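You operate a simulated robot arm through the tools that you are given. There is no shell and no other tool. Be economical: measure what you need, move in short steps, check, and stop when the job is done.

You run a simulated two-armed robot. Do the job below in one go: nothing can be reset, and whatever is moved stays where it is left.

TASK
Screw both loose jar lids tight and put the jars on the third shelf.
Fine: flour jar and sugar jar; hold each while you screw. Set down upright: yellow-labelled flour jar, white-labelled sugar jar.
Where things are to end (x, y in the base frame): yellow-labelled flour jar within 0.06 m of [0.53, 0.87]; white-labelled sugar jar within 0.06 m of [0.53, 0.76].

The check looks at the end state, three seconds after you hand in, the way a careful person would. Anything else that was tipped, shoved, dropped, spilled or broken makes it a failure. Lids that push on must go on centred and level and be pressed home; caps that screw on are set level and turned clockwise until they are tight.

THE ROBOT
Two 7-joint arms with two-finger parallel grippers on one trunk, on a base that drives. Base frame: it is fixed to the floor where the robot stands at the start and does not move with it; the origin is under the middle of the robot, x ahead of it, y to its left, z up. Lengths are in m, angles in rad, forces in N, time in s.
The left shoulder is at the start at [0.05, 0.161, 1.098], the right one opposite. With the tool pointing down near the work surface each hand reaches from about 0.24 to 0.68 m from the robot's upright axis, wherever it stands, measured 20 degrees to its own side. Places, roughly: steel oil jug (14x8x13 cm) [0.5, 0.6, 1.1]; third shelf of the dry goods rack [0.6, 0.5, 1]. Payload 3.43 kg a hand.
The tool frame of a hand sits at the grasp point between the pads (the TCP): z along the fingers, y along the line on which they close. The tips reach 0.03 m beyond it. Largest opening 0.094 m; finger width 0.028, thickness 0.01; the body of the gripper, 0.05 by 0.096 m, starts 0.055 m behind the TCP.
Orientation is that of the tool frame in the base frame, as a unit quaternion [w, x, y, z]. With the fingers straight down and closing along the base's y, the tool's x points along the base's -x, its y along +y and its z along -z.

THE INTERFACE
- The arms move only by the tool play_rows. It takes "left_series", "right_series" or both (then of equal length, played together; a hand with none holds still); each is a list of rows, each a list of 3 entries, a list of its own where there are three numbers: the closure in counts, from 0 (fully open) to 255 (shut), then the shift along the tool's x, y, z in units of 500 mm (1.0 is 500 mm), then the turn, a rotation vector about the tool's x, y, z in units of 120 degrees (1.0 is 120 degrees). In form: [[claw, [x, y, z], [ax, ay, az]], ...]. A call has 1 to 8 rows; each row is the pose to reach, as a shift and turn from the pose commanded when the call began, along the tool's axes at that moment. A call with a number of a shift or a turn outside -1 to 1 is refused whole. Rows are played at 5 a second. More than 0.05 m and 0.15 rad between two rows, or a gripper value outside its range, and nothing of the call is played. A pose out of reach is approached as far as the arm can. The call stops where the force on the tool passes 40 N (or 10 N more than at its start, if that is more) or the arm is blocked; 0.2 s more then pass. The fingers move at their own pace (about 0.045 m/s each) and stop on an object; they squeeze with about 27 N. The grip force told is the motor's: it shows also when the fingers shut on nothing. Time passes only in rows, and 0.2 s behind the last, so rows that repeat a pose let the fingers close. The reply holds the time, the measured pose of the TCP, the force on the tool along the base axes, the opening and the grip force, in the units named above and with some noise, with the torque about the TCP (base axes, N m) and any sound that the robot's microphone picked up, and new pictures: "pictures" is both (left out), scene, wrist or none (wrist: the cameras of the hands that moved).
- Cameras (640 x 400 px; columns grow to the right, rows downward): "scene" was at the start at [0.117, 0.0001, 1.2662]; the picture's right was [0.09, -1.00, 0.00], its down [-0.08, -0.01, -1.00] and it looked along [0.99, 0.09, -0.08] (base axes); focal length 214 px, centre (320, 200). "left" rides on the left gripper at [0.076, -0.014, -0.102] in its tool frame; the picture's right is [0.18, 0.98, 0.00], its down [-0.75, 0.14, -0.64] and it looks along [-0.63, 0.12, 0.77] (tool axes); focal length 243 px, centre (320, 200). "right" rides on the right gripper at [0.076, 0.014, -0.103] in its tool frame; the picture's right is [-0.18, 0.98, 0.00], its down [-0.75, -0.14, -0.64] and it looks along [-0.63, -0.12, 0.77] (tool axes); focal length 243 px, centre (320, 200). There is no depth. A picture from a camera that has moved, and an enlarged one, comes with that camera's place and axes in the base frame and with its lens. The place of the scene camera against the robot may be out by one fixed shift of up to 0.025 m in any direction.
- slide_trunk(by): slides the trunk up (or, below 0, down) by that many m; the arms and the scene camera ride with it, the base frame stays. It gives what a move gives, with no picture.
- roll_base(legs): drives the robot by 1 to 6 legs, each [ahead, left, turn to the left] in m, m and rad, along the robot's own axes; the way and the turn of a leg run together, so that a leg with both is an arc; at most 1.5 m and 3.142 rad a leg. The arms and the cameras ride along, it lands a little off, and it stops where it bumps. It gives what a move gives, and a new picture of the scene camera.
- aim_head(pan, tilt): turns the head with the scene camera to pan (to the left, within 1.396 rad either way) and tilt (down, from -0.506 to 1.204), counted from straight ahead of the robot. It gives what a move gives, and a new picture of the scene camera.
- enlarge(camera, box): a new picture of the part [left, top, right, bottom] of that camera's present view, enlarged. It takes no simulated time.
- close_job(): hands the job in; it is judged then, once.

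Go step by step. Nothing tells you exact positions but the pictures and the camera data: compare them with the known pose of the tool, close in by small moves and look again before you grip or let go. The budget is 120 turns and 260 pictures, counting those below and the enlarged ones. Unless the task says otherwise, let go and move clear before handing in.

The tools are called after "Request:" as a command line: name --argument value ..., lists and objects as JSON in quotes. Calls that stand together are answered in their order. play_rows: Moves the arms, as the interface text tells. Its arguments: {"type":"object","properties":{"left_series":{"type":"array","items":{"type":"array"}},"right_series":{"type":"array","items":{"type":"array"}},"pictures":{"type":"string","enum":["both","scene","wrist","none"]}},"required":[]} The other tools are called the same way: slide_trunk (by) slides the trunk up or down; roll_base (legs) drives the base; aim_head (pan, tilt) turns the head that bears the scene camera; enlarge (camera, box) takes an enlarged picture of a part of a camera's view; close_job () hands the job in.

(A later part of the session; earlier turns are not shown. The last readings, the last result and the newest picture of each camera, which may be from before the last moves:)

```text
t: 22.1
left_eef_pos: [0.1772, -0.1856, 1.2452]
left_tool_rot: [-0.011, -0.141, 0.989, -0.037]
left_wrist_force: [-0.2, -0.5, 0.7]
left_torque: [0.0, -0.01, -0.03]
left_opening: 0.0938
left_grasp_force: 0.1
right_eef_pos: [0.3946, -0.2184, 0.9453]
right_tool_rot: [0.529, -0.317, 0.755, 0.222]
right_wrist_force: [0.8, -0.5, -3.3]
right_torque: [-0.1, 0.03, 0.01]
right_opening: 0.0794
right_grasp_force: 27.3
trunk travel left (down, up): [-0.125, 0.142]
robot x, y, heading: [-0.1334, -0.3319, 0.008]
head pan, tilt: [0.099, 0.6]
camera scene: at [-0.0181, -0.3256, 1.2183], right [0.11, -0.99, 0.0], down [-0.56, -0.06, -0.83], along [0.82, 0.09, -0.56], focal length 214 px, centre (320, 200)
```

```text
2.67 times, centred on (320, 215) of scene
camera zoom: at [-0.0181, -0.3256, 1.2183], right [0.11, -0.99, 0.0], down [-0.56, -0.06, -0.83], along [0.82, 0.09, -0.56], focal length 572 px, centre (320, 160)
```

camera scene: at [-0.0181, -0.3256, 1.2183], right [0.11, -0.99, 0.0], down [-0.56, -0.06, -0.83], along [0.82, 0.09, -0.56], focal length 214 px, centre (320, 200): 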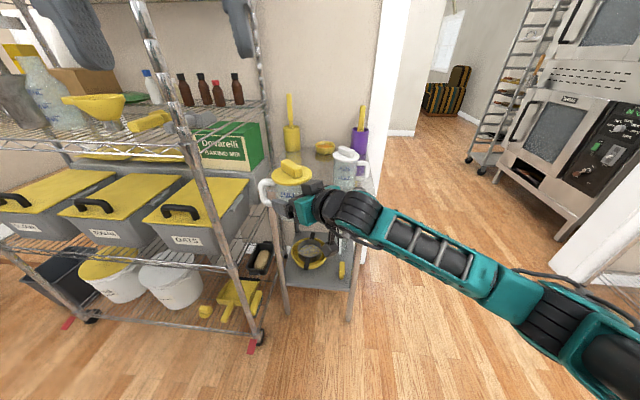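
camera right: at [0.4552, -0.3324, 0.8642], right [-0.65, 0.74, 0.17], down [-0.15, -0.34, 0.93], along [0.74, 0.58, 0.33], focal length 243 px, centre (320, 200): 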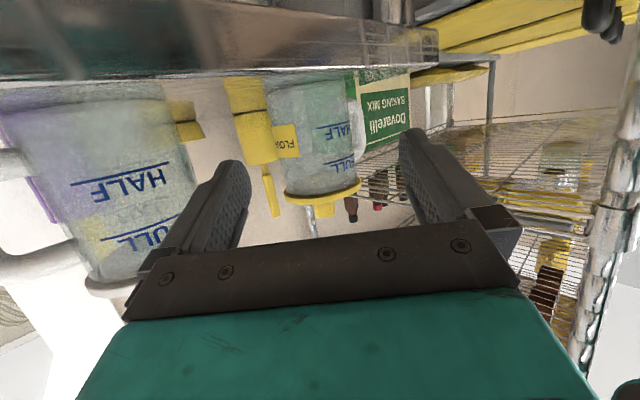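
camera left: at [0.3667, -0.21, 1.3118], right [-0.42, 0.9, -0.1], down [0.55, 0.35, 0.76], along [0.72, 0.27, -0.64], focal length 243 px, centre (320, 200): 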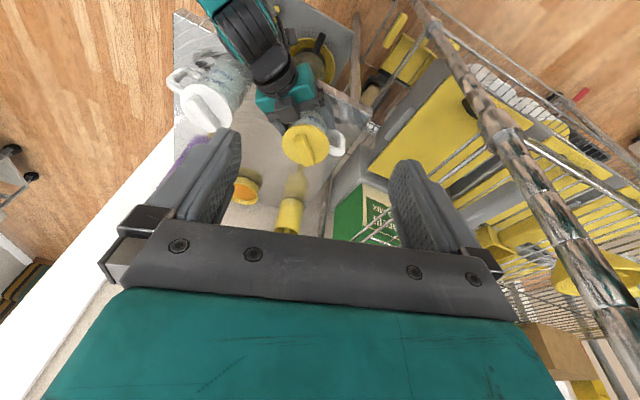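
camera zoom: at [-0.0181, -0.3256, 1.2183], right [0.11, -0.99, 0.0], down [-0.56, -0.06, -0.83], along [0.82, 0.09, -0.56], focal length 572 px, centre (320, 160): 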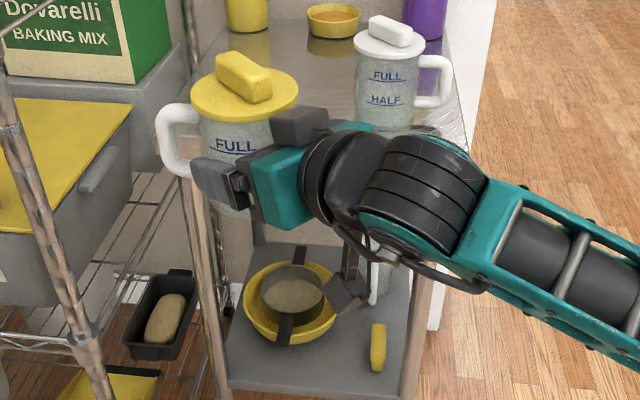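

The rack and everything on it stand as before, and the yellow jar is held in the air with free space around it. Now I bring the left hand above its lid.

Request:
play_rows --left_series '[[0, [-0.062, -0.021, 0.041], [-0.005, -0.002, -0.035]], [0, [-0.125, -0.042, 0.082], [-0.01, -0.004, -0.069]], [0, [-0.187, -0.063, 0.123], [-0.015, -0.006, -0.104]], [0, [-0.25, -0.085, 0.164], [-0.02, -0.008, -0.138]], [0, [-0.312, -0.106, 0.205], [-0.025, -0.01, -0.173]], [0, [-0.375, -0.127, 0.246], [-0.03, -0.012, -0.207]], [0, [-0.437, -0.148, 0.287], [-0.035, -0.015, -0.242]]]'

Request:
enlarge --camera "left" --box '[200, 60, 440, 220]'

```text
t: 23.7
left_eef_pos: [0.406, -0.2079, 1.0986]
left_tool_rot: [-0.011, -0.386, 0.922, 0.005]
left_wrist_force: [-0.5, -0.1, 0.1]
left_torque: [0.01, 0.01, 0.01]
left_opening: 0.0939
left_grasp_force: 0.1
right_eef_pos: [0.3959, -0.2193, 0.945]
right_tool_rot: [0.528, -0.317, 0.756, 0.222]
right_wrist_force: [-1.2, 0.2, -2.5]
right_torque: [-0.02, 0.04, 0.05]
right_opening: 0.0794
right_grasp_force: 27.2
trunk travel left (down, up): [-0.125, 0.142]
robot x, y, heading: [-0.131, -0.3258, 0.007]
head pan, tilt: [0.099, 0.6]
camera scene: at [-0.0174, -0.3256, 1.2182], right [0.11, -0.99, 0.0], down [-0.56, -0.06, -0.82], along [0.82, 0.09, -0.57], focal length 214 px, centre (320, 200)
camera left: at [0.364, -0.2708, 1.2015], right [-0.83, 0.56, 0.02], down [0.44, 0.63, 0.63], along [0.34, 0.53, -0.77], focal length 243 px, centre (320, 200)
```

scene: 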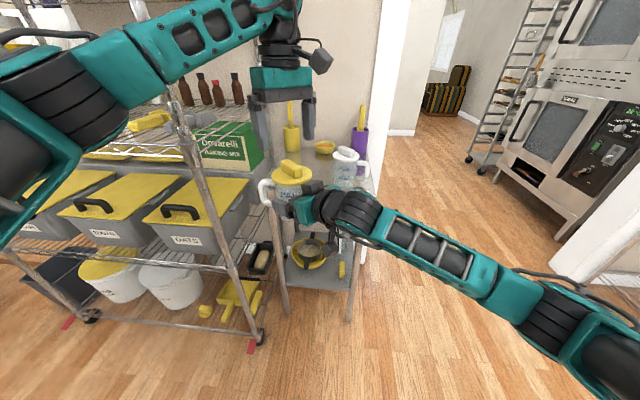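
left: 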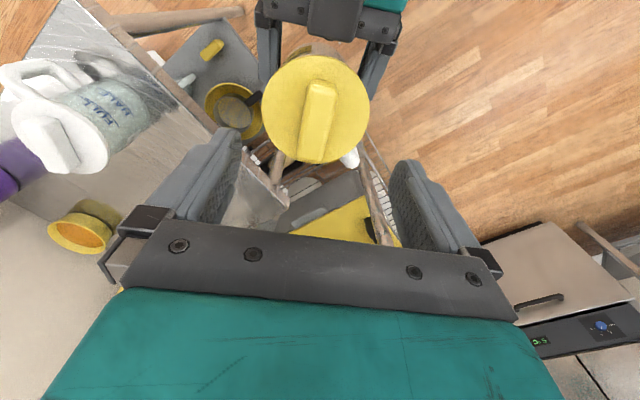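

```text
2.50 times, centred on (320, 140) of left
camera zoom: at [0.364, -0.2708, 1.2015], right [-0.83, 0.56, 0.02], down [0.44, 0.63, 0.63], along [0.34, 0.53, -0.77], focal length 606 px, centre (320, 350)
```

zoom: 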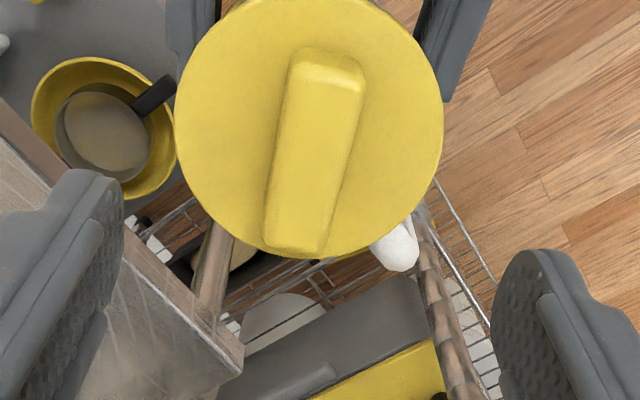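

The lid's bar lies at 45°, square to the left fingers and centred below them. I'll go down and close on it.

Request:
play_rows --left_series '[[0, [0.004, -0.002, 0.07], [0, 0, 0]], [0, [0.004, -0.002, 0.12], [0, 0, 0]], [0, [0.004, -0.002, 0.137], [0, 0, 0]]]'

Request:
enlarge --camera "scene" --box '[220, 80, 400, 220]'

```text
t: 24.5
left_eef_pos: [0.4043, -0.2092, 1.0304]
left_tool_rot: [-0.01, -0.385, 0.923, 0.005]
left_wrist_force: [0.7, 0.2, -0.3]
left_torque: [0.0, -0.01, -0.03]
left_opening: 0.094
left_grasp_force: 0.1
right_eef_pos: [0.3952, -0.2202, 0.9462]
right_tool_rot: [0.529, -0.317, 0.755, 0.222]
right_wrist_force: [-0.6, 0.8, -3.2]
right_torque: [-0.06, 0.0, 0.01]
right_opening: 0.0793
right_grasp_force: 27.4
trunk travel left (down, up): [-0.125, 0.142]
robot x, y, heading: [-0.1284, -0.3289, 0.011]
head pan, tilt: [0.099, 0.6]
camera scene: at [-0.0177, -0.3255, 1.2183], right [0.11, -0.99, 0.0], down [-0.56, -0.06, -0.82], along [0.82, 0.09, -0.57], focal length 214 px, centre (320, 200)
camera left: at [0.3627, -0.2723, 1.1341], right [-0.83, 0.56, 0.02], down [0.44, 0.63, 0.63], along [0.34, 0.53, -0.77], focal length 243 px, centre (320, 200)
```

scene: 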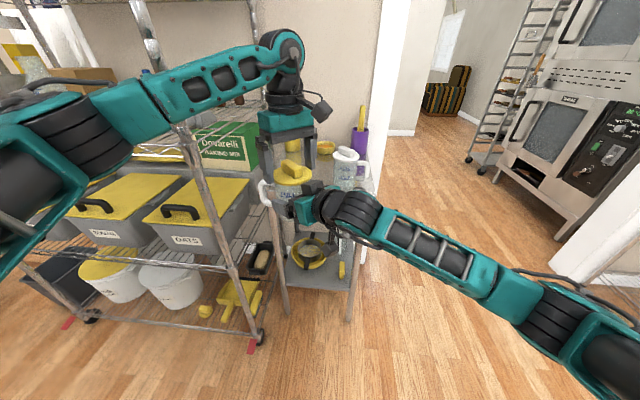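
left: 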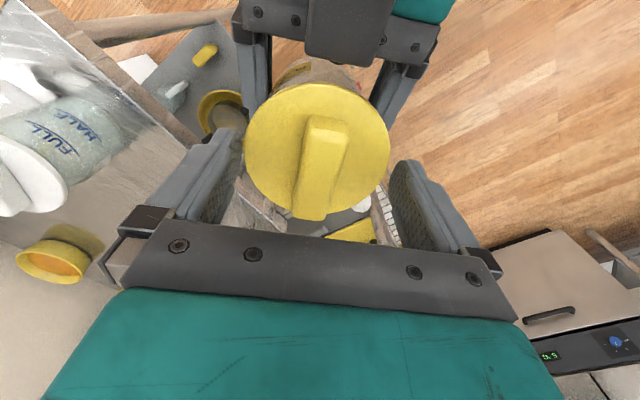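

```text
2.86 times, centred on (310, 150) of scene
camera zoom: at [-0.0177, -0.3255, 1.2183], right [0.11, -0.99, 0.0], down [-0.56, -0.06, -0.82], along [0.82, 0.09, -0.57], focal length 613 px, centre (349, 343)
```

zoom: 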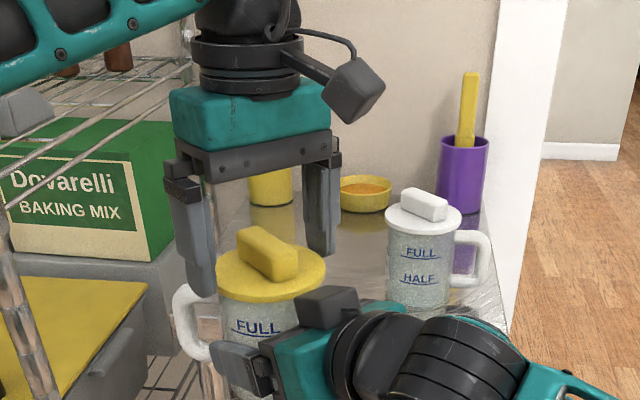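

The disc of the lid is at about z 0.99. I'll go 5 mm lower, then close on the bar.

Request:
play_rows --left_series '[[0, [0, 0, 0.01], [0, 0, 0]], [150, [0, 0, 0.01], [0, 0, 0]], [255, [0, 0, 0.01], [0, 0, 0]], [255, [0, 0, 0.01], [0, 0, 0]], [255, [0, 0, 0.01], [0, 0, 0]], [255, [0, 0, 0.01], [0, 0, 0]]]' --pictures "wrist"

Request:
enlarge --camera "scene" --box '[220, 80, 400, 220]'

```text
t: 25.9
left_eef_pos: [0.4039, -0.2087, 1.0264]
left_tool_rot: [-0.009, -0.385, 0.923, 0.004]
left_wrist_force: [12.2, -8.2, 0.5]
left_torque: [-0.19, -0.33, 0.02]
left_opening: 0.0865
left_grasp_force: 27.0
right_eef_pos: [0.3954, -0.2188, 0.9463]
right_tool_rot: [0.528, -0.318, 0.755, 0.223]
right_wrist_force: [-11.6, 7.5, -4.6]
right_torque: [-0.47, -0.49, 0.19]
right_opening: 0.0797
right_grasp_force: 26.7
trunk travel left (down, up): [-0.125, 0.142]
robot x, y, heading: [-0.1289, -0.3293, 0.014]
head pan, tilt: [0.099, 0.6]
camera left: at [0.3628, -0.2722, 1.1301], right [-0.83, 0.56, 0.02], down [0.44, 0.63, 0.63], along [0.34, 0.53, -0.77], focal length 243 px, centre (320, 200)
```

left: 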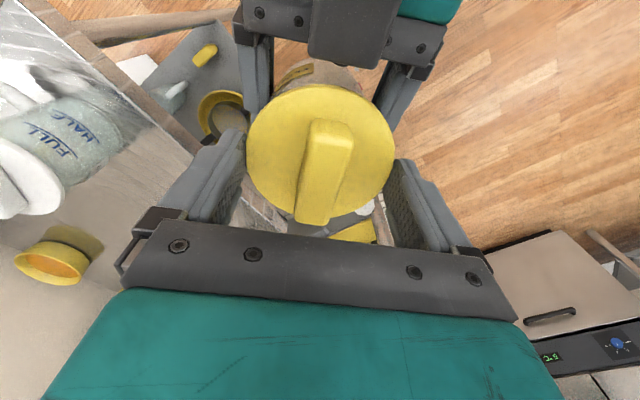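

```text
2.86 times, centred on (310, 150) of scene
camera zoom: at [-0.0177, -0.3255, 1.2182], right [0.11, -0.99, 0.0], down [-0.56, -0.06, -0.82], along [0.82, 0.09, -0.57], focal length 613 px, centre (349, 343)
```

zoom: 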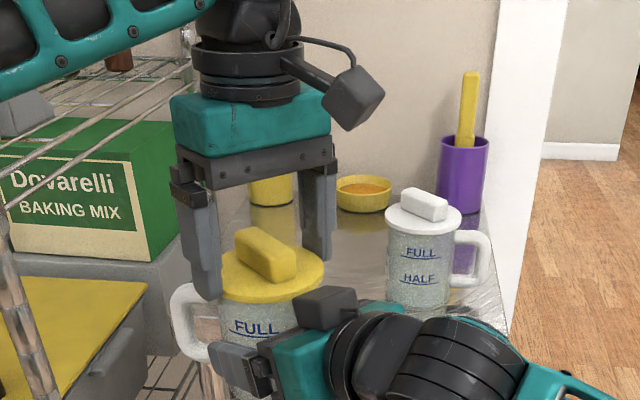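

The fingers closed on the rim of the lid instead of the bar. I'll open, rise 1 cm and close on the bar.

Request:
play_rows --left_series '[[0, [0, 0, 0], [0, 0, 0]], [0, [0, 0, 0], [0, 0, 0]], [0, [0, 0, -0.018], [0, 0, 0]], [150, [0, 0, -0.018], [0, 0, 0]], [255, [0, 0, -0.018], [0, 0, 0]], [255, [0, 0, -0.018], [0, 0, 0]], [255, [0, 0, -0.018], [0, 0, 0]], [255, [0, 0, -0.018], [0, 0, 0]]]' --pictures "wrist"

Request:
enlarge --camera "scene" --box '[220, 80, 400, 220]'

```text
t: 27.7
left_eef_pos: [0.4044, -0.2089, 1.0351]
left_tool_rot: [-0.009, -0.385, 0.923, 0.005]
left_wrist_force: [12.5, -8.3, -14.2]
left_torque: [-0.17, -0.34, 0.01]
left_opening: 0.0853
left_grasp_force: 26.7
right_eef_pos: [0.3953, -0.2183, 0.9482]
right_tool_rot: [0.53, -0.317, 0.754, 0.223]
right_wrist_force: [-13.0, 7.5, 9.9]
right_torque: [-0.41, -0.81, 0.2]
right_opening: 0.0795
right_grasp_force: 27.5
trunk travel left (down, up): [-0.125, 0.142]
robot x, y, heading: [-0.1319, -0.3247, 0.012]
head pan, tilt: [0.099, 0.6]
camera left: at [0.3627, -0.2723, 1.139], right [-0.83, 0.56, 0.02], down [0.44, 0.63, 0.63], along [0.34, 0.53, -0.77], focal length 243 px, centre (320, 200)
```

left: 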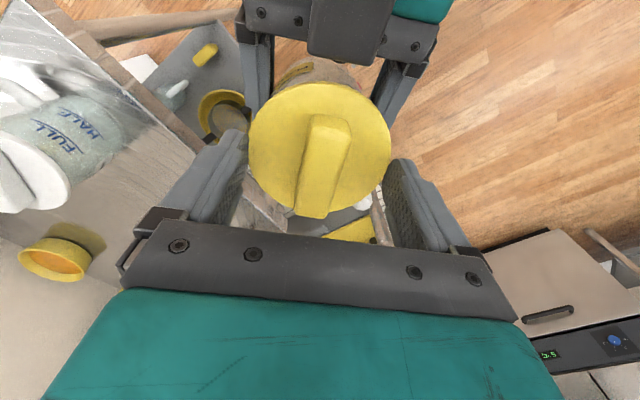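

```text
2.86 times, centred on (310, 150) of scene
camera zoom: at [-0.0177, -0.3255, 1.2182], right [0.11, -0.99, 0.0], down [-0.56, -0.06, -0.82], along [0.82, 0.09, -0.57], focal length 613 px, centre (349, 343)
```

zoom: 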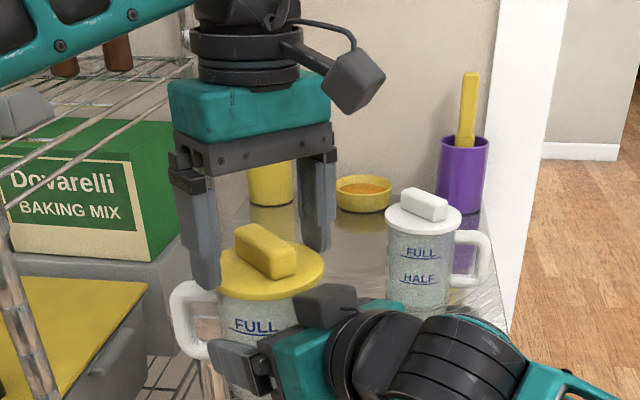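

The rim is higher than I took it to be. I'll open again, rise to TCP z 1.052 and close on the bar.

Request:
play_rows --left_series '[[0, [0, 0, 0], [0, 0, 0]], [0, [0, 0, 0], [0, 0, 0]], [0, [0, 0, -0.034], [0, 0, 0]], [150, [0, 0, -0.034], [0, 0, 0]], [255, [0, 0, -0.034], [0, 0, 0]], [255, [0, 0, -0.034], [0, 0, 0]], [255, [0, 0, -0.034], [0, 0, 0]], [255, [0, 0, -0.034], [0, 0, 0]]]' --pictures "wrist"

Request:
enlarge --camera "scene" --box '[220, 80, 400, 220]'

```text
t: 29.5
left_eef_pos: [0.4042, -0.2095, 1.0545]
left_tool_rot: [-0.01, -0.385, 0.923, 0.004]
left_wrist_force: [4.2, -3.3, -0.4]
left_torque: [-0.07, -0.16, 0.01]
left_opening: 0.021
left_grasp_force: 27.2
right_eef_pos: [0.3943, -0.2184, 0.9464]
right_tool_rot: [0.529, -0.318, 0.755, 0.222]
right_wrist_force: [-3.2, 2.5, -3.7]
right_torque: [-0.27, -0.28, 0.1]
right_opening: 0.0796
right_grasp_force: 27.5
trunk travel left (down, up): [-0.125, 0.142]
robot x, y, heading: [-0.1283, -0.3279, 0.013]
head pan, tilt: [0.099, 0.6]
camera left: at [0.3633, -0.2725, 1.1565], right [-0.83, 0.56, 0.02], down [0.44, 0.63, 0.63], along [0.34, 0.53, -0.77], focal length 243 px, centre (320, 200)
```

left: 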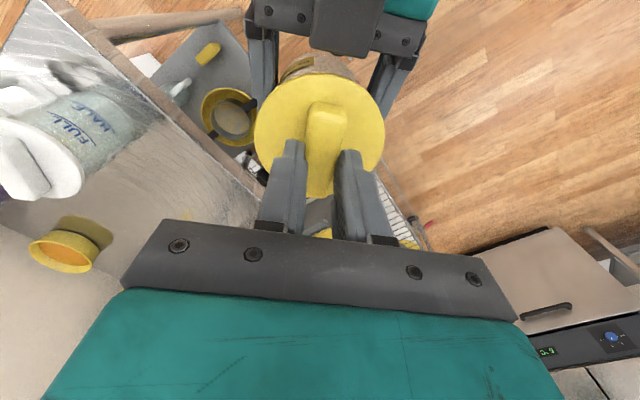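

```text
2.86 times, centred on (310, 150) of scene
camera zoom: at [-0.0177, -0.3255, 1.2182], right [0.11, -0.99, 0.0], down [-0.56, -0.06, -0.82], along [0.82, 0.09, -0.57], focal length 613 px, centre (349, 343)
```

zoom: 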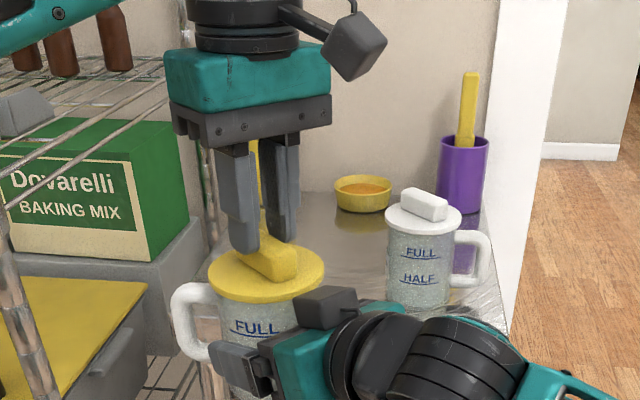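

Now the bar is gripped, but the grip sits about 13 mm off the lid's axis and high on the bar. I'll open, shift, lower 10 mm and grip again.

Request:
play_rows --left_series '[[120, [0, 0, 0], [0, 0, 0]], [120, [0, 0, 0], [0, 0, 0]], [120, [0.026, 0, 0.0], [0, 0, 0]], [120, [0.026, 0, 0.021], [0, 0, 0]], [255, [0.026, 0, 0.021], [0, 0, 0]], [255, [0.026, 0, 0.021], [0, 0, 0]], [255, [0.026, 0, 0.021], [0, 0, 0]]]' --pictures "wrist"

Request:
enlarge --camera "scene" --box '[220, 80, 400, 220]'

```text
t: 31.1
left_eef_pos: [0.3955, -0.2184, 1.0434]
left_tool_rot: [-0.008, -0.385, 0.923, 0.004]
left_wrist_force: [5.2, -2.6, -0.7]
left_torque: [-0.15, -0.23, -0.06]
left_opening: 0.0208
left_grasp_force: 27.3
right_eef_pos: [0.3935, -0.2189, 0.9466]
right_tool_rot: [0.529, -0.317, 0.755, 0.222]
right_wrist_force: [-4.3, 3.3, -3.4]
right_torque: [-0.21, -0.18, 0.12]
right_opening: 0.0795
right_grasp_force: 26.8
trunk travel left (down, up): [-0.125, 0.142]
robot x, y, heading: [-0.1307, -0.3285, 0.01]
head pan, tilt: [0.099, 0.6]
camera left: at [0.3537, -0.2821, 1.146], right [-0.83, 0.56, 0.02], down [0.44, 0.63, 0.63], along [0.34, 0.53, -0.77], focal length 243 px, centre (320, 200)
```

left: 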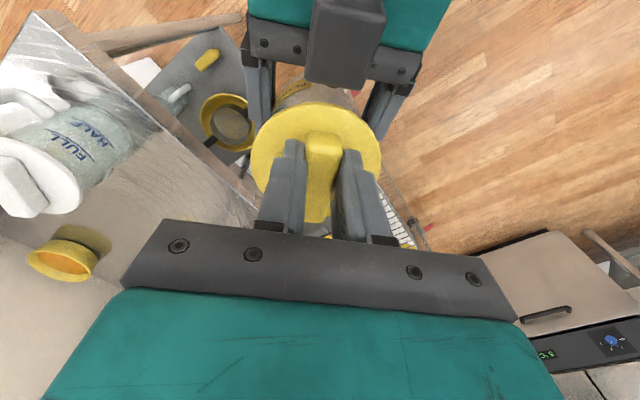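

```text
2.86 times, centred on (310, 150) of scene
camera zoom: at [-0.0177, -0.3254, 1.2182], right [0.11, -0.99, 0.0], down [-0.56, -0.06, -0.82], along [0.82, 0.09, -0.57], focal length 613 px, centre (349, 343)
```

zoom: 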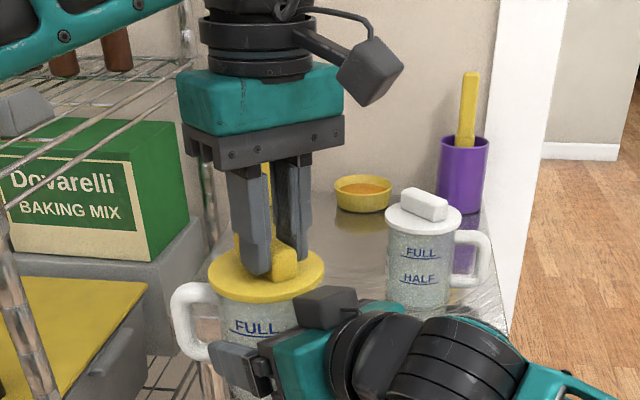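

The left hand is well seated on the bar and over the axis. I start turning clockwise and watch the torque.

Request:
play_rows --left_series '[[255, [0, 0, 0], [0, 0, 0.065]], [255, [0, 0, 0], [0, 0, 0.13]], [255, [0, 0, 0], [0, 0, 0.195]], [255, [0, 0, 0], [0, 0, 0.26]], [255, [0, 0, 0], [0, 0, 0.325]], [255, [0, 0, 0.001], [0, 0, 0.39]], [255, [0, 0, 0.001], [0, 0, 0.455]], [255, [0, 0, 0.001], [0, 0, 0.52]]]' --pictures "both"

```text
t: 32.9
left_eef_pos: [0.3938, -0.2156, 1.0421]
left_tool_rot: [-0.013, 0.148, 0.989, 0.002]
left_wrist_force: [-9.0, 25.4, 1.8]
left_torque: [1.18, 0.48, 0.32]
left_opening: 0.0212
left_grasp_force: 27.4
right_eef_pos: [0.3985, -0.2224, 0.9449]
right_tool_rot: [0.529, -0.314, 0.758, 0.217]
right_wrist_force: [8.0, -25.4, -4.6]
right_torque: [1.22, 0.38, -0.33]
right_opening: 0.0814
right_grasp_force: 26.9
trunk travel left (down, up): [-0.125, 0.142]
robot x, y, heading: [-0.1294, -0.3277, 0.014]
head pan, tilt: [0.099, 0.6]
camera scene: at [-0.0177, -0.3255, 1.2182], right [0.11, -0.99, 0.0], down [-0.56, -0.06, -0.82], along [0.82, 0.09, -0.57], focal length 214 px, centre (320, 200)
camera left: at [0.3201, -0.2069, 1.1464], right [0.11, 0.99, 0.01], down [0.78, -0.09, 0.62], along [0.62, -0.07, -0.78], focal length 243 px, centre (320, 200)
```

scene: 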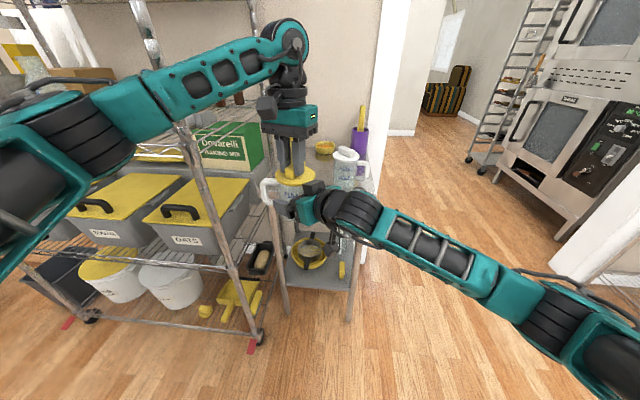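
left: 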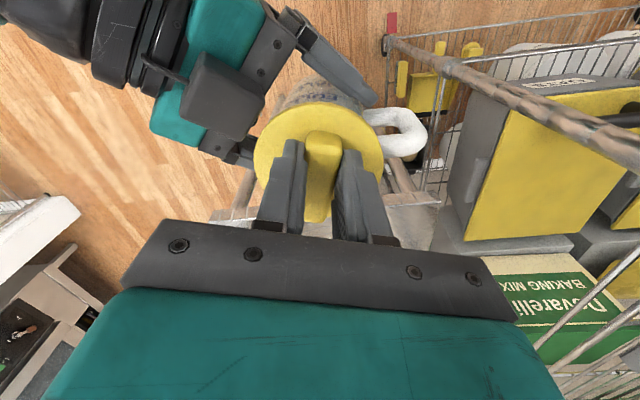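

The lid turned with the jar held still, at about 0.3 N m. A side load shows that I am slightly off the axis, so I'll relieve that and go on turning.

Request:
play_rows --left_series '[[255, [0.005, 0.011, 0], [0, 0, 0]], [255, [0.005, 0.011, 0], [0, 0, 0.06]], [255, [0.005, 0.011, 0], [0, 0, 0.12]], [255, [0.005, 0.011, 0], [0, 0, 0.18]], [255, [0.005, 0.011, 0], [0, 0, 0.24]]]' --pictures "wrist"

```text
t: 34.1
left_eef_pos: [0.394, -0.2096, 1.0414]
left_tool_rot: [-0.011, 0.36, 0.933, -0.001]
left_wrist_force: [-0.9, 25.4, 4.2]
left_torque: [1.2, -0.07, 0.24]
left_opening: 0.0211
left_grasp_force: 27.2
left hand out of reach, approached as far as the arm can: row 5
right_eef_pos: [0.3957, -0.2215, 0.9451]
right_tool_rot: [0.528, -0.315, 0.757, 0.221]
right_wrist_force: [0.3, -23.0, -8.0]
right_torque: [1.08, 0.16, -0.18]
right_opening: 0.0806
right_grasp_force: 27.0
trunk travel left (down, up): [-0.125, 0.142]
robot x, y, heading: [-0.131, -0.3233, 0.009]
head pan, tilt: [0.099, 0.6]
camera left: at [0.3306, -0.1691, 1.1456], right [0.52, 0.85, -0.01], down [0.67, -0.41, 0.62], along [0.53, -0.33, -0.78], focal length 243 px, centre (320, 200)
```

left: 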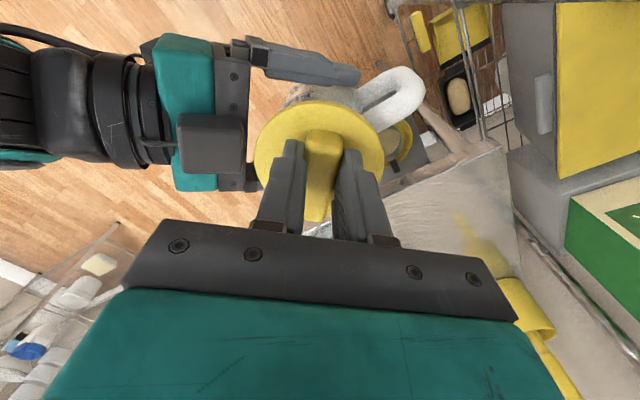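

The lid axis is really about 13 mm from my grip point, as I first had it, and the left wrist is at the end of its travel. I'll open, rise, swing the wrist back by 180° and grip the bar again, centred.

Request:
play_rows --left_series '[[100, [0, 0, 0], [0, 0, 0]], [100, [0, 0, 0], [0, 0, 0]], [100, [-0.018, 0.007, -0.07], [0, 0, 0]], [100, [-0.018, 0.007, -0.1], [0, 0, -0.071]], [100, [-0.018, 0.007, -0.1], [0, 0, -0.142]], [100, [-0.018, 0.007, -0.1], [0, 0, -0.213]], [100, [-0.018, 0.007, -0.1], [0, 0, -0.284]], [100, [-0.018, 0.007, -0.1], [0, 0, -0.355]]]' --pictures "none"

Request:
play_rows --left_series '[[100, [0, 0, 0], [0, 0, -0.071]], [100, [0, 0, 0], [0, 0, -0.142]], [100, [0, 0, 0], [0, 0, -0.213]], [100, [0, 0, 0], [0, 0, -0.284]], [100, [0, 0, 0], [0, 0, -0.355]], [100, [0, 0, 0], [0, 0, -0.426]], [100, [0, 0, 0], [0, 0, -0.497]], [100, [0, 0, 0], [0, 0, -0.568]]]' --pictures "none"

Request:
play_rows --left_series '[[0, [0, 0, 0], [0, 0, -0.07]], [0, [0, 0, 0], [0, 0, -0.14]], [0, [0, 0, 0], [0, 0, -0.21]], [0, [0, 0, 0], [0, 0, -0.28]], [0, [0, 0, 0], [0, 0, -0.35]], [0, [0, 0, 0], [0, 0, -0.42]], [0, [0, 0, 0], [0, 0, -0.49]], [0, [0, 0, 0], [0, 0, -0.56]]]' --pictures "wrist"

Request:
enlarge --camera "scene" --box '[220, 80, 400, 220]'

```text
t: 35.9
left_eef_pos: [0.4047, -0.2148, 1.0927]
left_tool_rot: [-0.012, -0.004, 1.0, 0.001]
left_wrist_force: [0.2, -0.4, 0.4]
left_torque: [-0.03, 0.0, 0.01]
left_opening: 0.0572
left_grasp_force: 0.1
left hand out of reach, approached as far as the arm can: row 3
right_eef_pos: [0.3967, -0.2193, 0.9453]
right_tool_rot: [0.528, -0.317, 0.756, 0.222]
right_wrist_force: [0.2, 0.4, -3.7]
right_torque: [-0.09, 0.01, 0.01]
right_opening: 0.0808
right_grasp_force: 27.0
trunk travel left (down, up): [-0.125, 0.142]
robot x, y, heading: [-0.1327, -0.3258, 0.008]
head pan, tilt: [0.099, 0.6]
```

```text
t: 37.7
left_eef_pos: [0.4036, -0.2155, 1.0907]
left_tool_rot: [-0.009, -0.564, 0.826, 0.006]
left_wrist_force: [0.6, -0.2, 0.2]
left_torque: [0.03, -0.01, 0.05]
left_opening: 0.0571
left_grasp_force: 0.0
right_eef_pos: [0.396, -0.2202, 0.9466]
right_tool_rot: [0.529, -0.317, 0.755, 0.222]
right_wrist_force: [0.6, 0.1, -3.7]
right_torque: [-0.07, 0.02, 0.0]
right_opening: 0.0806
right_grasp_force: 26.8
trunk travel left (down, up): [-0.125, 0.142]
robot x, y, heading: [-0.1337, -0.326, 0.009]
head pan, tilt: [0.099, 0.6]
```

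```text
t: 39.5
left_eef_pos: [0.4037, -0.216, 1.0912]
left_tool_rot: [0.004, 0.927, -0.376, -0.01]
left_wrist_force: [-0.5, 0.7, 0.2]
left_torque: [0.02, -0.02, 0.01]
left_opening: 0.094
left_grasp_force: 0.0
right_eef_pos: [0.395, -0.2197, 0.9455]
right_tool_rot: [0.528, -0.317, 0.756, 0.222]
right_wrist_force: [-0.1, -0.9, -3.8]
right_torque: [-0.06, 0.04, 0.01]
right_opening: 0.0806
right_grasp_force: 27.5
trunk travel left (down, up): [-0.125, 0.142]
robot x, y, heading: [-0.1294, -0.3306, 0.012]
head pan, tilt: [0.099, 0.6]
camera left: at [0.4708, -0.258, 1.1923], right [-0.55, -0.83, 0.01], down [-0.63, 0.42, 0.66], along [-0.55, 0.36, -0.75], focal length 243 px, centre (320, 200)
```

left: 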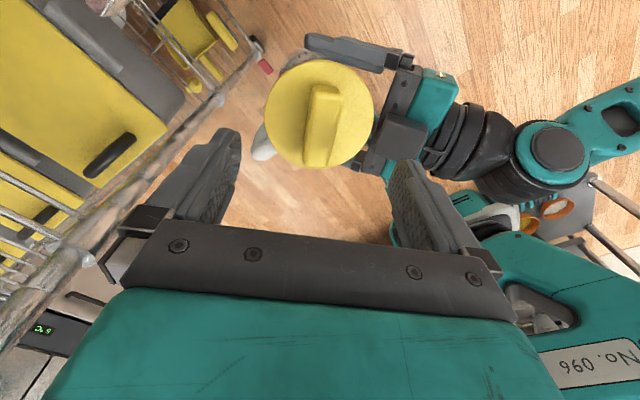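

```text
2.86 times, centred on (310, 150) of scene
camera zoom: at [-0.0177, -0.3254, 1.2182], right [0.11, -0.99, 0.0], down [-0.56, -0.06, -0.82], along [0.82, 0.09, -0.57], focal length 613 px, centre (349, 343)
```

zoom: 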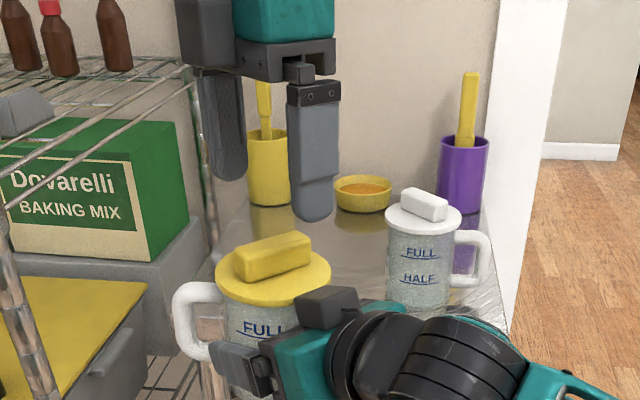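

The hand is turned back and lines up with the bar over the axis. I'll go down, grip and turn again.

Request:
play_rows --left_series '[[100, [-0.003, -0.006, 0], [0, 0, 0]], [100, [-0.003, -0.006, 0], [0, 0, 0]], [100, [-0.003, -0.006, 0.06], [0, 0, 0]], [100, [-0.003, -0.006, 0.096], [0, 0, 0]], [255, [-0.003, -0.006, 0.096], [0, 0, 0]], [255, [-0.003, -0.006, 0.096], [0, 0, 0]], [255, [-0.003, -0.006, 0.096], [0, 0, 0]]]' --pictures "none"

Request:
play_rows --left_series '[[255, [0, 0, 0], [0, 0, 0.065]], [255, [0, 0, 0], [0, 0, 0.13]], [255, [0, 0, 0], [0, 0, 0.195]], [255, [0, 0, 0], [0, 0, 0.26]], [255, [0, 0, 0], [0, 0, 0.325]]]' --pictures "wrist"

```text
t: 41.1
left_eef_pos: [0.4039, -0.2123, 1.0435]
left_tool_rot: [0.004, 0.925, -0.379, -0.011]
left_wrist_force: [-8.6, -2.6, -0.8]
left_torque: [-0.14, 0.0, -0.07]
left_opening: 0.0206
left_grasp_force: 26.8
right_eef_pos: [0.3967, -0.22, 0.9453]
right_tool_rot: [0.528, -0.316, 0.757, 0.221]
right_wrist_force: [7.6, 1.8, -4.1]
right_torque: [-0.15, 0.83, -0.02]
right_opening: 0.0795
right_grasp_force: 26.8
trunk travel left (down, up): [-0.125, 0.142]
robot x, y, heading: [-0.1328, -0.3302, 0.009]
head pan, tilt: [0.099, 0.6]
```

```text
t: 42.3
left_eef_pos: [0.4044, -0.2107, 1.0422]
left_tool_rot: [0.005, 0.747, -0.665, -0.009]
left_wrist_force: [-2.7, 9.8, 0.5]
left_torque: [0.89, -0.01, -0.02]
left_opening: 0.0206
left_grasp_force: 26.9
right_eef_pos: [0.3961, -0.2203, 0.9458]
right_tool_rot: [0.528, -0.317, 0.756, 0.221]
right_wrist_force: [2.8, -8.5, -3.3]
right_torque: [-0.06, 0.34, -0.11]
right_opening: 0.0793
right_grasp_force: 26.9
trunk travel left (down, up): [-0.125, 0.142]
robot x, y, heading: [-0.1351, -0.322, 0.011]
head pan, tilt: [0.099, 0.6]
camera left: at [0.43, -0.2844, 1.1449], right [-0.95, -0.3, 0.02], down [-0.21, 0.73, 0.65], along [-0.21, 0.62, -0.76], focal length 243 px, centre (320, 200)
```

left: 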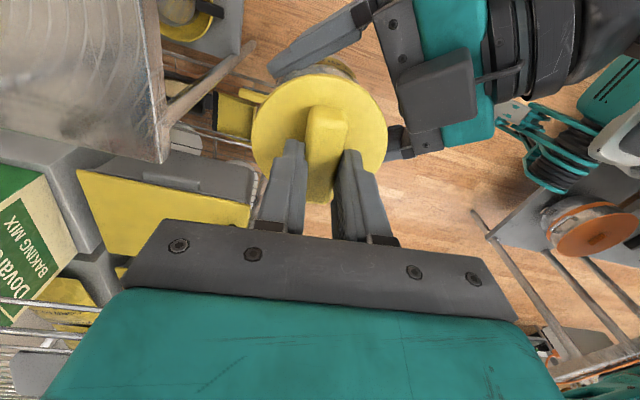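

It turns freely with little side load, so I'll continue.

Request:
play_rows --left_series '[[255, [0, 0, 0], [0, 0, 0.065]], [255, [0, 0, 0], [0, 0, 0.13]], [255, [0, 0, 0], [0, 0, 0.195]], [255, [0, 0, 0], [0, 0, 0.26]], [255, [0, 0, 0], [0, 0, 0.325]], [255, [0, 0, 0], [0, 0, 0.39]], [255, [0, 0, 0], [0, 0, 0.455]], [255, [0, 0, 0], [0, 0, 0.52]]]' --pictures "wrist"

Request:
play_rows --left_series '[[255, [0, 0, 0], [0, 0, 0.065]], [255, [0, 0, 0], [0, 0, 0.13]], [255, [0, 0, 0], [0, 0, 0.195]], [255, [0, 0, 0], [0, 0, 0.26]], [255, [0, 0, 0], [0, 0, 0.325]], [255, [0, 0, 0], [0, 0, 0.39]], [255, [0, 0, 0], [0, 0, 0.455]], [255, [0, 0, 0], [0, 0, 0.52]]]' --pictures "wrist"

```text
t: 44.1
left_eef_pos: [0.4029, -0.2138, 1.0434]
left_tool_rot: [-0.009, -0.293, 0.956, 0.003]
left_wrist_force: [5.8, 2.4, 0.9]
left_torque: [0.56, -0.62, 1.39]
left_opening: 0.0359
left_grasp_force: 26.7
right_eef_pos: [0.3955, -0.2201, 0.9451]
right_tool_rot: [0.528, -0.317, 0.756, 0.221]
right_wrist_force: [-6.9, -1.4, -5.1]
right_torque: [-0.49, 0.1, -1.34]
right_opening: 0.0761
right_grasp_force: 26.6
trunk travel left (down, up): [-0.125, 0.142]
robot x, y, heading: [-0.1308, -0.3263, 0.007]
head pan, tilt: [0.099, 0.6]
camera left: at [0.3507, -0.2678, 1.1468], right [-0.7, 0.71, 0.02], down [0.56, 0.54, 0.63], along [0.44, 0.45, -0.78], focal length 243 px, centre (320, 200)
```

left: 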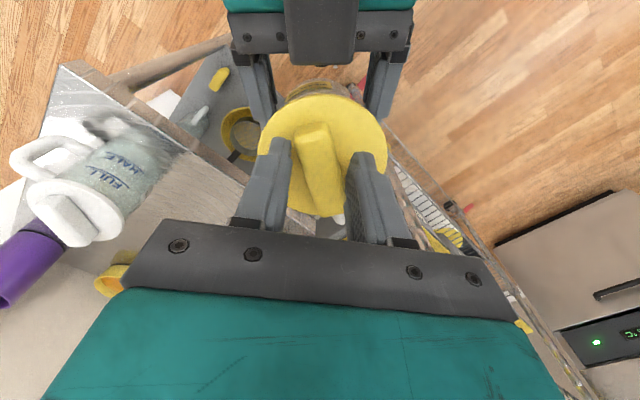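

```text
t: 45.9
left_eef_pos: [0.4044, -0.2115, 1.0449]
left_tool_rot: [-0.011, 0.244, 0.97, -0.001]
left_wrist_force: [0.8, 16.7, 5.6]
left_torque: [0.88, -0.12, 0.71]
left_opening: 0.0376
left_grasp_force: 26.8
right_eef_pos: [0.3963, -0.2199, 0.9427]
right_tool_rot: [0.527, -0.317, 0.757, 0.221]
right_wrist_force: [-1.0, -16.2, -8.9]
right_torque: [0.61, 0.24, -0.89]
right_opening: 0.0759
right_grasp_force: 26.9
trunk travel left (down, up): [-0.125, 0.142]
robot x, y, heading: [-0.1295, -0.3298, 0.012]
head pan, tilt: [0.099, 0.6]
camera left: at [0.3328, -0.188, 1.1484], right [0.3, 0.95, 0.0], down [0.74, -0.23, 0.63], along [0.6, -0.19, -0.78], focal length 243 px, centre (320, 200)
```

left: 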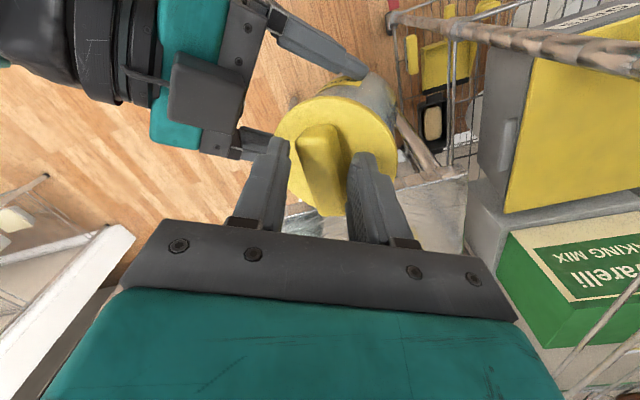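

The torque rose to 1.4 N m and then both jar and lid turned together, so the lid is tight. I'll release the left hand, lift it clear and look.

Request:
play_rows --left_series '[[100, [0, 0, 0], [0, 0, 0]], [0, [0, 0, 0], [0, 0, 0]], [0, [0, 0, -0.07], [0, 0, 0]], [0, [0, 0, -0.15], [0, 0, 0]], [0, [0, 0, -0.2], [0, 0, -0.05]]]' --pictures "wrist"

Request:
enlarge --camera "scene" --box '[220, 80, 400, 220]'

Request:
enlarge --camera "right" --box '[120, 0, 520, 240]'

```text
t: 47.1
left_eef_pos: [0.4063, -0.2141, 1.1418]
left_tool_rot: [-0.011, 0.192, 0.981, -0.001]
left_wrist_force: [1.0, 0.6, -0.6]
left_torque: [0.02, 0.03, -0.02]
left_opening: 0.0939
left_grasp_force: 0.1
right_eef_pos: [0.3943, -0.2205, 0.9465]
right_tool_rot: [0.529, -0.317, 0.755, 0.223]
right_wrist_force: [-0.9, -0.2, -3.2]
right_torque: [-0.15, 0.15, -0.02]
right_opening: 0.0678
right_grasp_force: 26.7
trunk travel left (down, up): [-0.125, 0.142]
robot x, y, heading: [-0.13, -0.3272, 0.01]
head pan, tilt: [0.099, 0.6]
camera left: at [0.3327, -0.198, 1.2462], right [0.2, 0.98, 0.0], down [0.76, -0.15, 0.63], along [0.61, -0.13, -0.78], focal length 243 px, centre (320, 200)
```

left: 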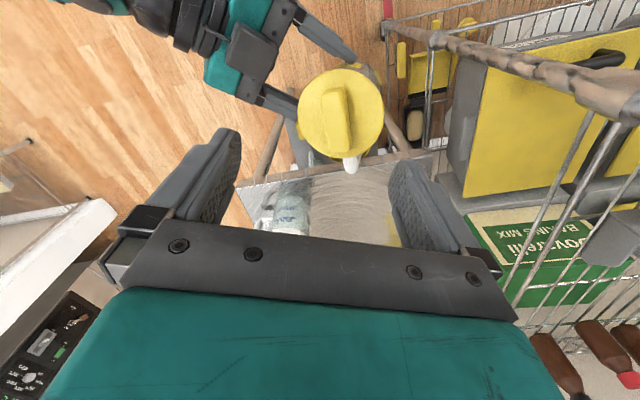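

```text
2.86 times, centred on (310, 150) of scene
camera zoom: at [-0.0179, -0.3256, 1.2183], right [0.11, -0.99, 0.0], down [-0.56, -0.06, -0.83], along [0.82, 0.09, -0.56], focal length 613 px, centre (349, 343)
```

zoom: 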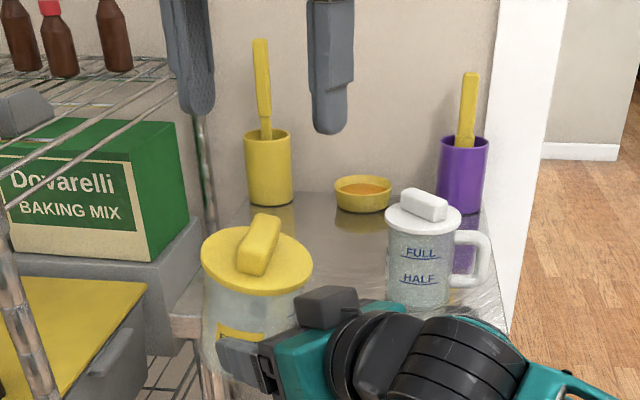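

```text
1.60 times, centred on (320, 120) of right
camera zoom: at [0.299, -0.2968, 0.9088], right [-0.66, 0.73, 0.17], down [-0.14, -0.35, 0.93], along [0.74, 0.59, 0.33], focal length 388 px, centre (320, 328)
```

zoom: 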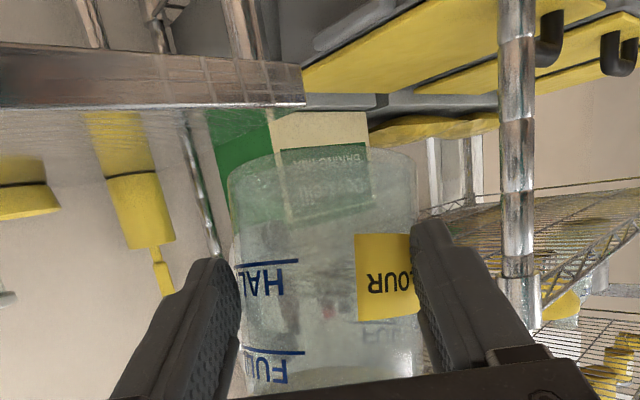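

Turning has pushed the jar forward in the right grip to a chord of 0.068 m, which is insecure. I'll hold the jar by its lid bar with the left hand and re-grip the body with the right.

Request:
play_rows --left_series '[[0, [-0.008, 0.02, 0], [0, 0, -0.07]], [0, [-0.016, 0.039, 0.03], [0, 0, -0.14]], [80, [-0.016, 0.039, 0.1], [0, 0, -0.14]], [80, [-0.016, 0.039, 0.17], [0, 0, -0.14]], [80, [-0.016, 0.039, 0.195], [0, 0, -0.14]]]' --pictures "wrist"

Request:
enlarge --camera "scene" --box '[220, 80, 400, 220]'

```text
t: 48.3
left_eef_pos: [0.4183, -0.197, 1.0476]
left_tool_rot: [-0.01, 0.046, 0.999, 0.0]
left_wrist_force: [-0.5, 0.8, -0.4]
left_torque: [0.04, 0.02, 0.0]
left_opening: 0.0643
left_grasp_force: 0.1
right_eef_pos: [0.3956, -0.2194, 0.9458]
right_tool_rot: [0.529, -0.316, 0.756, 0.222]
right_wrist_force: [1.0, 1.1, -3.8]
right_torque: [-0.08, 0.15, -0.02]
right_opening: 0.0679
right_grasp_force: 26.4
trunk travel left (down, up): [-0.125, 0.142]
robot x, y, heading: [-0.1332, -0.3258, 0.012]
head pan, tilt: [0.099, 0.6]
camera left: at [0.3438, -0.2038, 1.1504], right [-0.09, 1.0, 0.0], down [0.78, 0.07, 0.63], along [0.62, 0.06, -0.78], focal length 243 px, centre (320, 200)
```

left: 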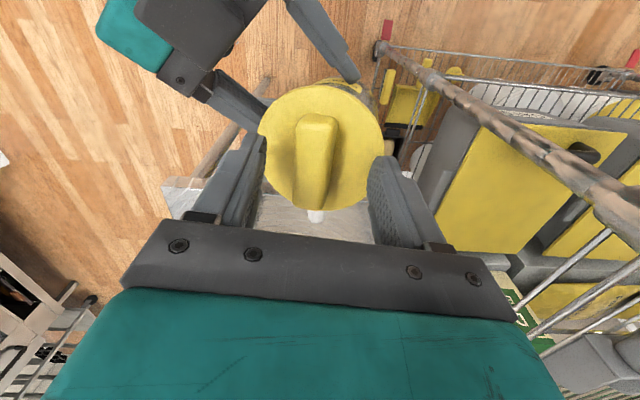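

```text
2.86 times, centred on (310, 150) of scene
camera zoom: at [-0.0176, -0.3254, 1.2183], right [0.11, -0.99, 0.0], down [-0.56, -0.06, -0.82], along [0.82, 0.09, -0.57], focal length 613 px, centre (349, 343)
```

zoom: 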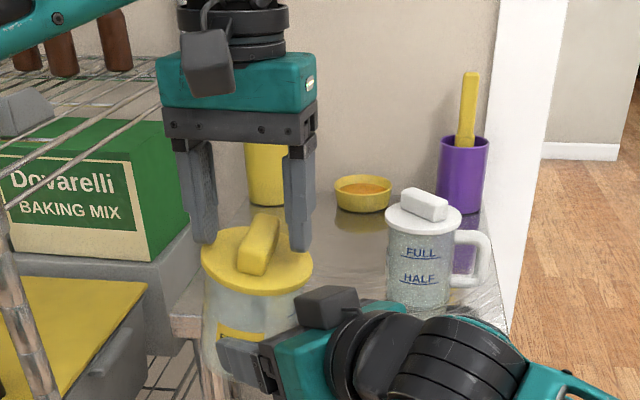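

I'll seat 5 mm lower, close on the bar, then let the right hand go.

Request:
play_rows --left_series '[[80, [0, 0, 0.01], [0, 0, 0]], [255, [0, 0, 0.01], [0, 0, 0]], [255, [0, 0, 0.01], [0, 0, 0]], [255, [0, 0, 0.01], [0, 0, 0]], [255, [0, 0, 0.01], [0, 0, 0]]]' --pictures "none"

Request:
play_rows --right_series '[[100, [0, 0, 0], [0, 0, 0]], [0, [0, 0, 0], [0, 0, 0]], [0, [0, 0, 0], [0, 0, 0]]]' --pictures "wrist"

Request:
enlarge --camera "scene" --box '[220, 80, 400, 220]'

```text
t: 49.5
left_eef_pos: [0.4196, -0.1949, 1.0408]
left_tool_rot: [-0.01, 0.045, 0.999, 0.001]
left_wrist_force: [6.7, 7.1, 0.9]
left_torque: [0.51, -0.32, 0.45]
left_opening: 0.0227
left_grasp_force: 26.8
right_eef_pos: [0.3962, -0.2179, 0.9471]
right_tool_rot: [0.529, -0.317, 0.755, 0.222]
right_wrist_force: [-4.7, -6.1, -3.4]
right_torque: [-0.06, -0.06, -0.47]
right_opening: 0.0649
right_grasp_force: 26.6
trunk travel left (down, up): [-0.125, 0.142]
robot x, y, heading: [-0.1312, -0.3277, 0.012]
head pan, tilt: [0.099, 0.6]
```

```text
t: 50.3
left_eef_pos: [0.4184, -0.1984, 1.0408]
left_tool_rot: [-0.012, 0.048, 0.999, 0.0]
left_wrist_force: [0.5, -0.7, -3.1]
left_torque: [0.0, 0.13, 0.03]
left_opening: 0.0209
left_grasp_force: 27.0
right_eef_pos: [0.3954, -0.2196, 0.9465]
right_tool_rot: [0.529, -0.317, 0.755, 0.222]
right_wrist_force: [0.2, -0.2, 0.0]
right_torque: [0.01, -0.01, 0.0]
right_opening: 0.0938
right_grasp_force: 0.1
trunk travel left (down, up): [-0.125, 0.142]
robot x, y, heading: [-0.1325, -0.3282, 0.005]
head pan, tilt: [0.099, 0.6]
camera right: at [0.2993, -0.2964, 0.9092], right [-0.66, 0.73, 0.17], down [-0.14, -0.35, 0.93], along [0.74, 0.59, 0.33], focal length 243 px, centre (320, 200)
```

right: 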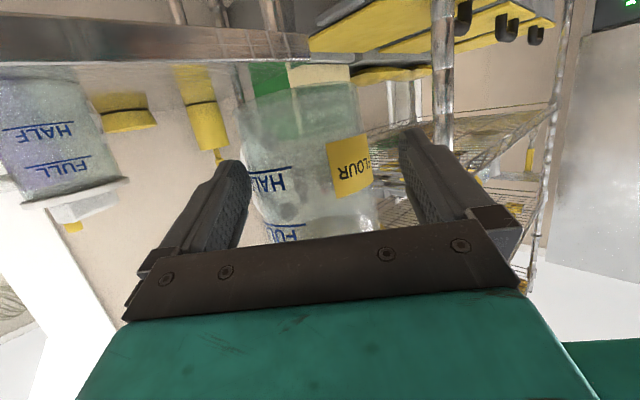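

```text
2.86 times, centred on (310, 150) of scene
camera zoom: at [-0.0177, -0.3255, 1.2182], right [0.11, -0.99, 0.0], down [-0.56, -0.06, -0.82], along [0.82, 0.09, -0.57], focal length 613 px, centre (349, 343)
```

zoom: 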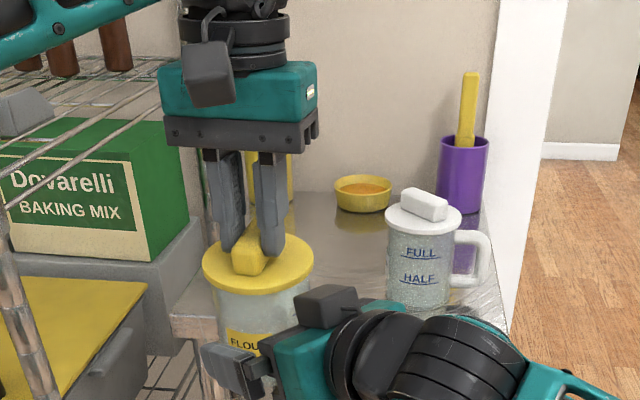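

The left hand now carries the jar by its lid. I'll turn the jar back so that its handle faces away from the right hand, advance the right hand about 28 mm and re-grip.

Request:
play_rows --left_series '[[255, [0, 0, 0], [0, 0, -0.065]], [255, [0, 0, 0], [0, 0, -0.13]], [255, [0, 0, 0], [0, 0, -0.195]], [255, [0, 0, 0], [0, 0, -0.26]], [255, [0, 0, 0], [0, 0, -0.325]], [255, [0, 0, 0], [0, 0, -0.35]], [255, [0, 0, 0], [0, 0, -0.35]]]' --right_series '[[0, [0, 0, 0], [0, 0, 0]], [0, [0, 0, 0], [0, 0, 0]], [0, [0, 0, 0], [0, 0, 0]], [0, [0, 0, 0], [0, 0, 0]], [0, [0, 0, 0], [0, 0, 0]], [0, [-0.008, -0.006, 0.025], [0, 0, 0]], [0, [-0.019, -0.006, 0.053], [0, 0, 0]]]' --pictures "wrist"

Request:
enlarge --camera "scene" --box '[220, 80, 400, 220]'

```text
t: 51.9
left_eef_pos: [0.4193, -0.1973, 1.0424]
left_tool_rot: [-0.01, -0.314, 0.949, 0.004]
left_wrist_force: [0.0, -0.1, -3.1]
left_torque: [-0.08, 0.08, -0.04]
left_opening: 0.0205
left_grasp_force: 27.0
right_eef_pos: [0.4183, -0.2016, 0.9451]
right_tool_rot: [0.529, -0.316, 0.756, 0.222]
right_wrist_force: [-0.2, -0.6, 0.0]
right_torque: [0.04, -0.01, 0.03]
right_opening: 0.0941
right_grasp_force: 0.2
trunk travel left (down, up): [-0.125, 0.142]
robot x, y, heading: [-0.1289, -0.3268, 0.01]
head pan, tilt: [0.099, 0.6]
camera right: at [0.3208, -0.278, 0.9079], right [-0.66, 0.73, 0.17], down [-0.14, -0.34, 0.93], along [0.74, 0.59, 0.33], focal length 243 px, centre (320, 200)
camera left: at [0.3685, -0.2533, 1.1443], right [-0.74, 0.68, 0.02], down [0.53, 0.56, 0.63], along [0.42, 0.47, -0.78], focal length 243 px, centre (320, 200)
```

right: 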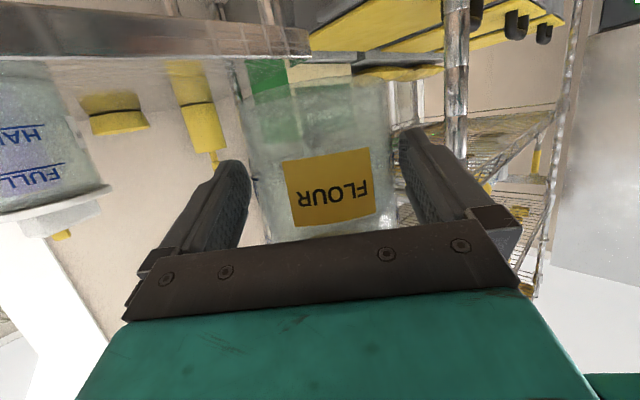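
left: 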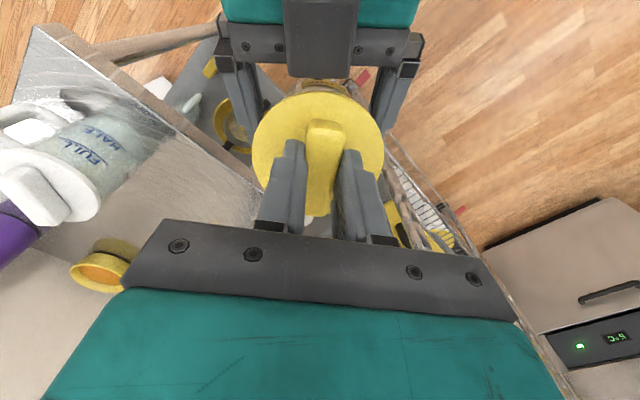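

```text
2.86 times, centred on (310, 150) of scene
camera zoom: at [-0.0177, -0.3253, 1.2182], right [0.11, -0.99, 0.0], down [-0.56, -0.06, -0.82], along [0.82, 0.09, -0.57], focal length 613 px, centre (349, 343)
```

zoom: 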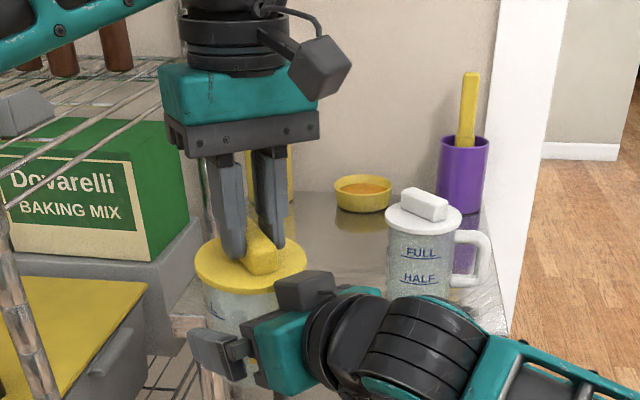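

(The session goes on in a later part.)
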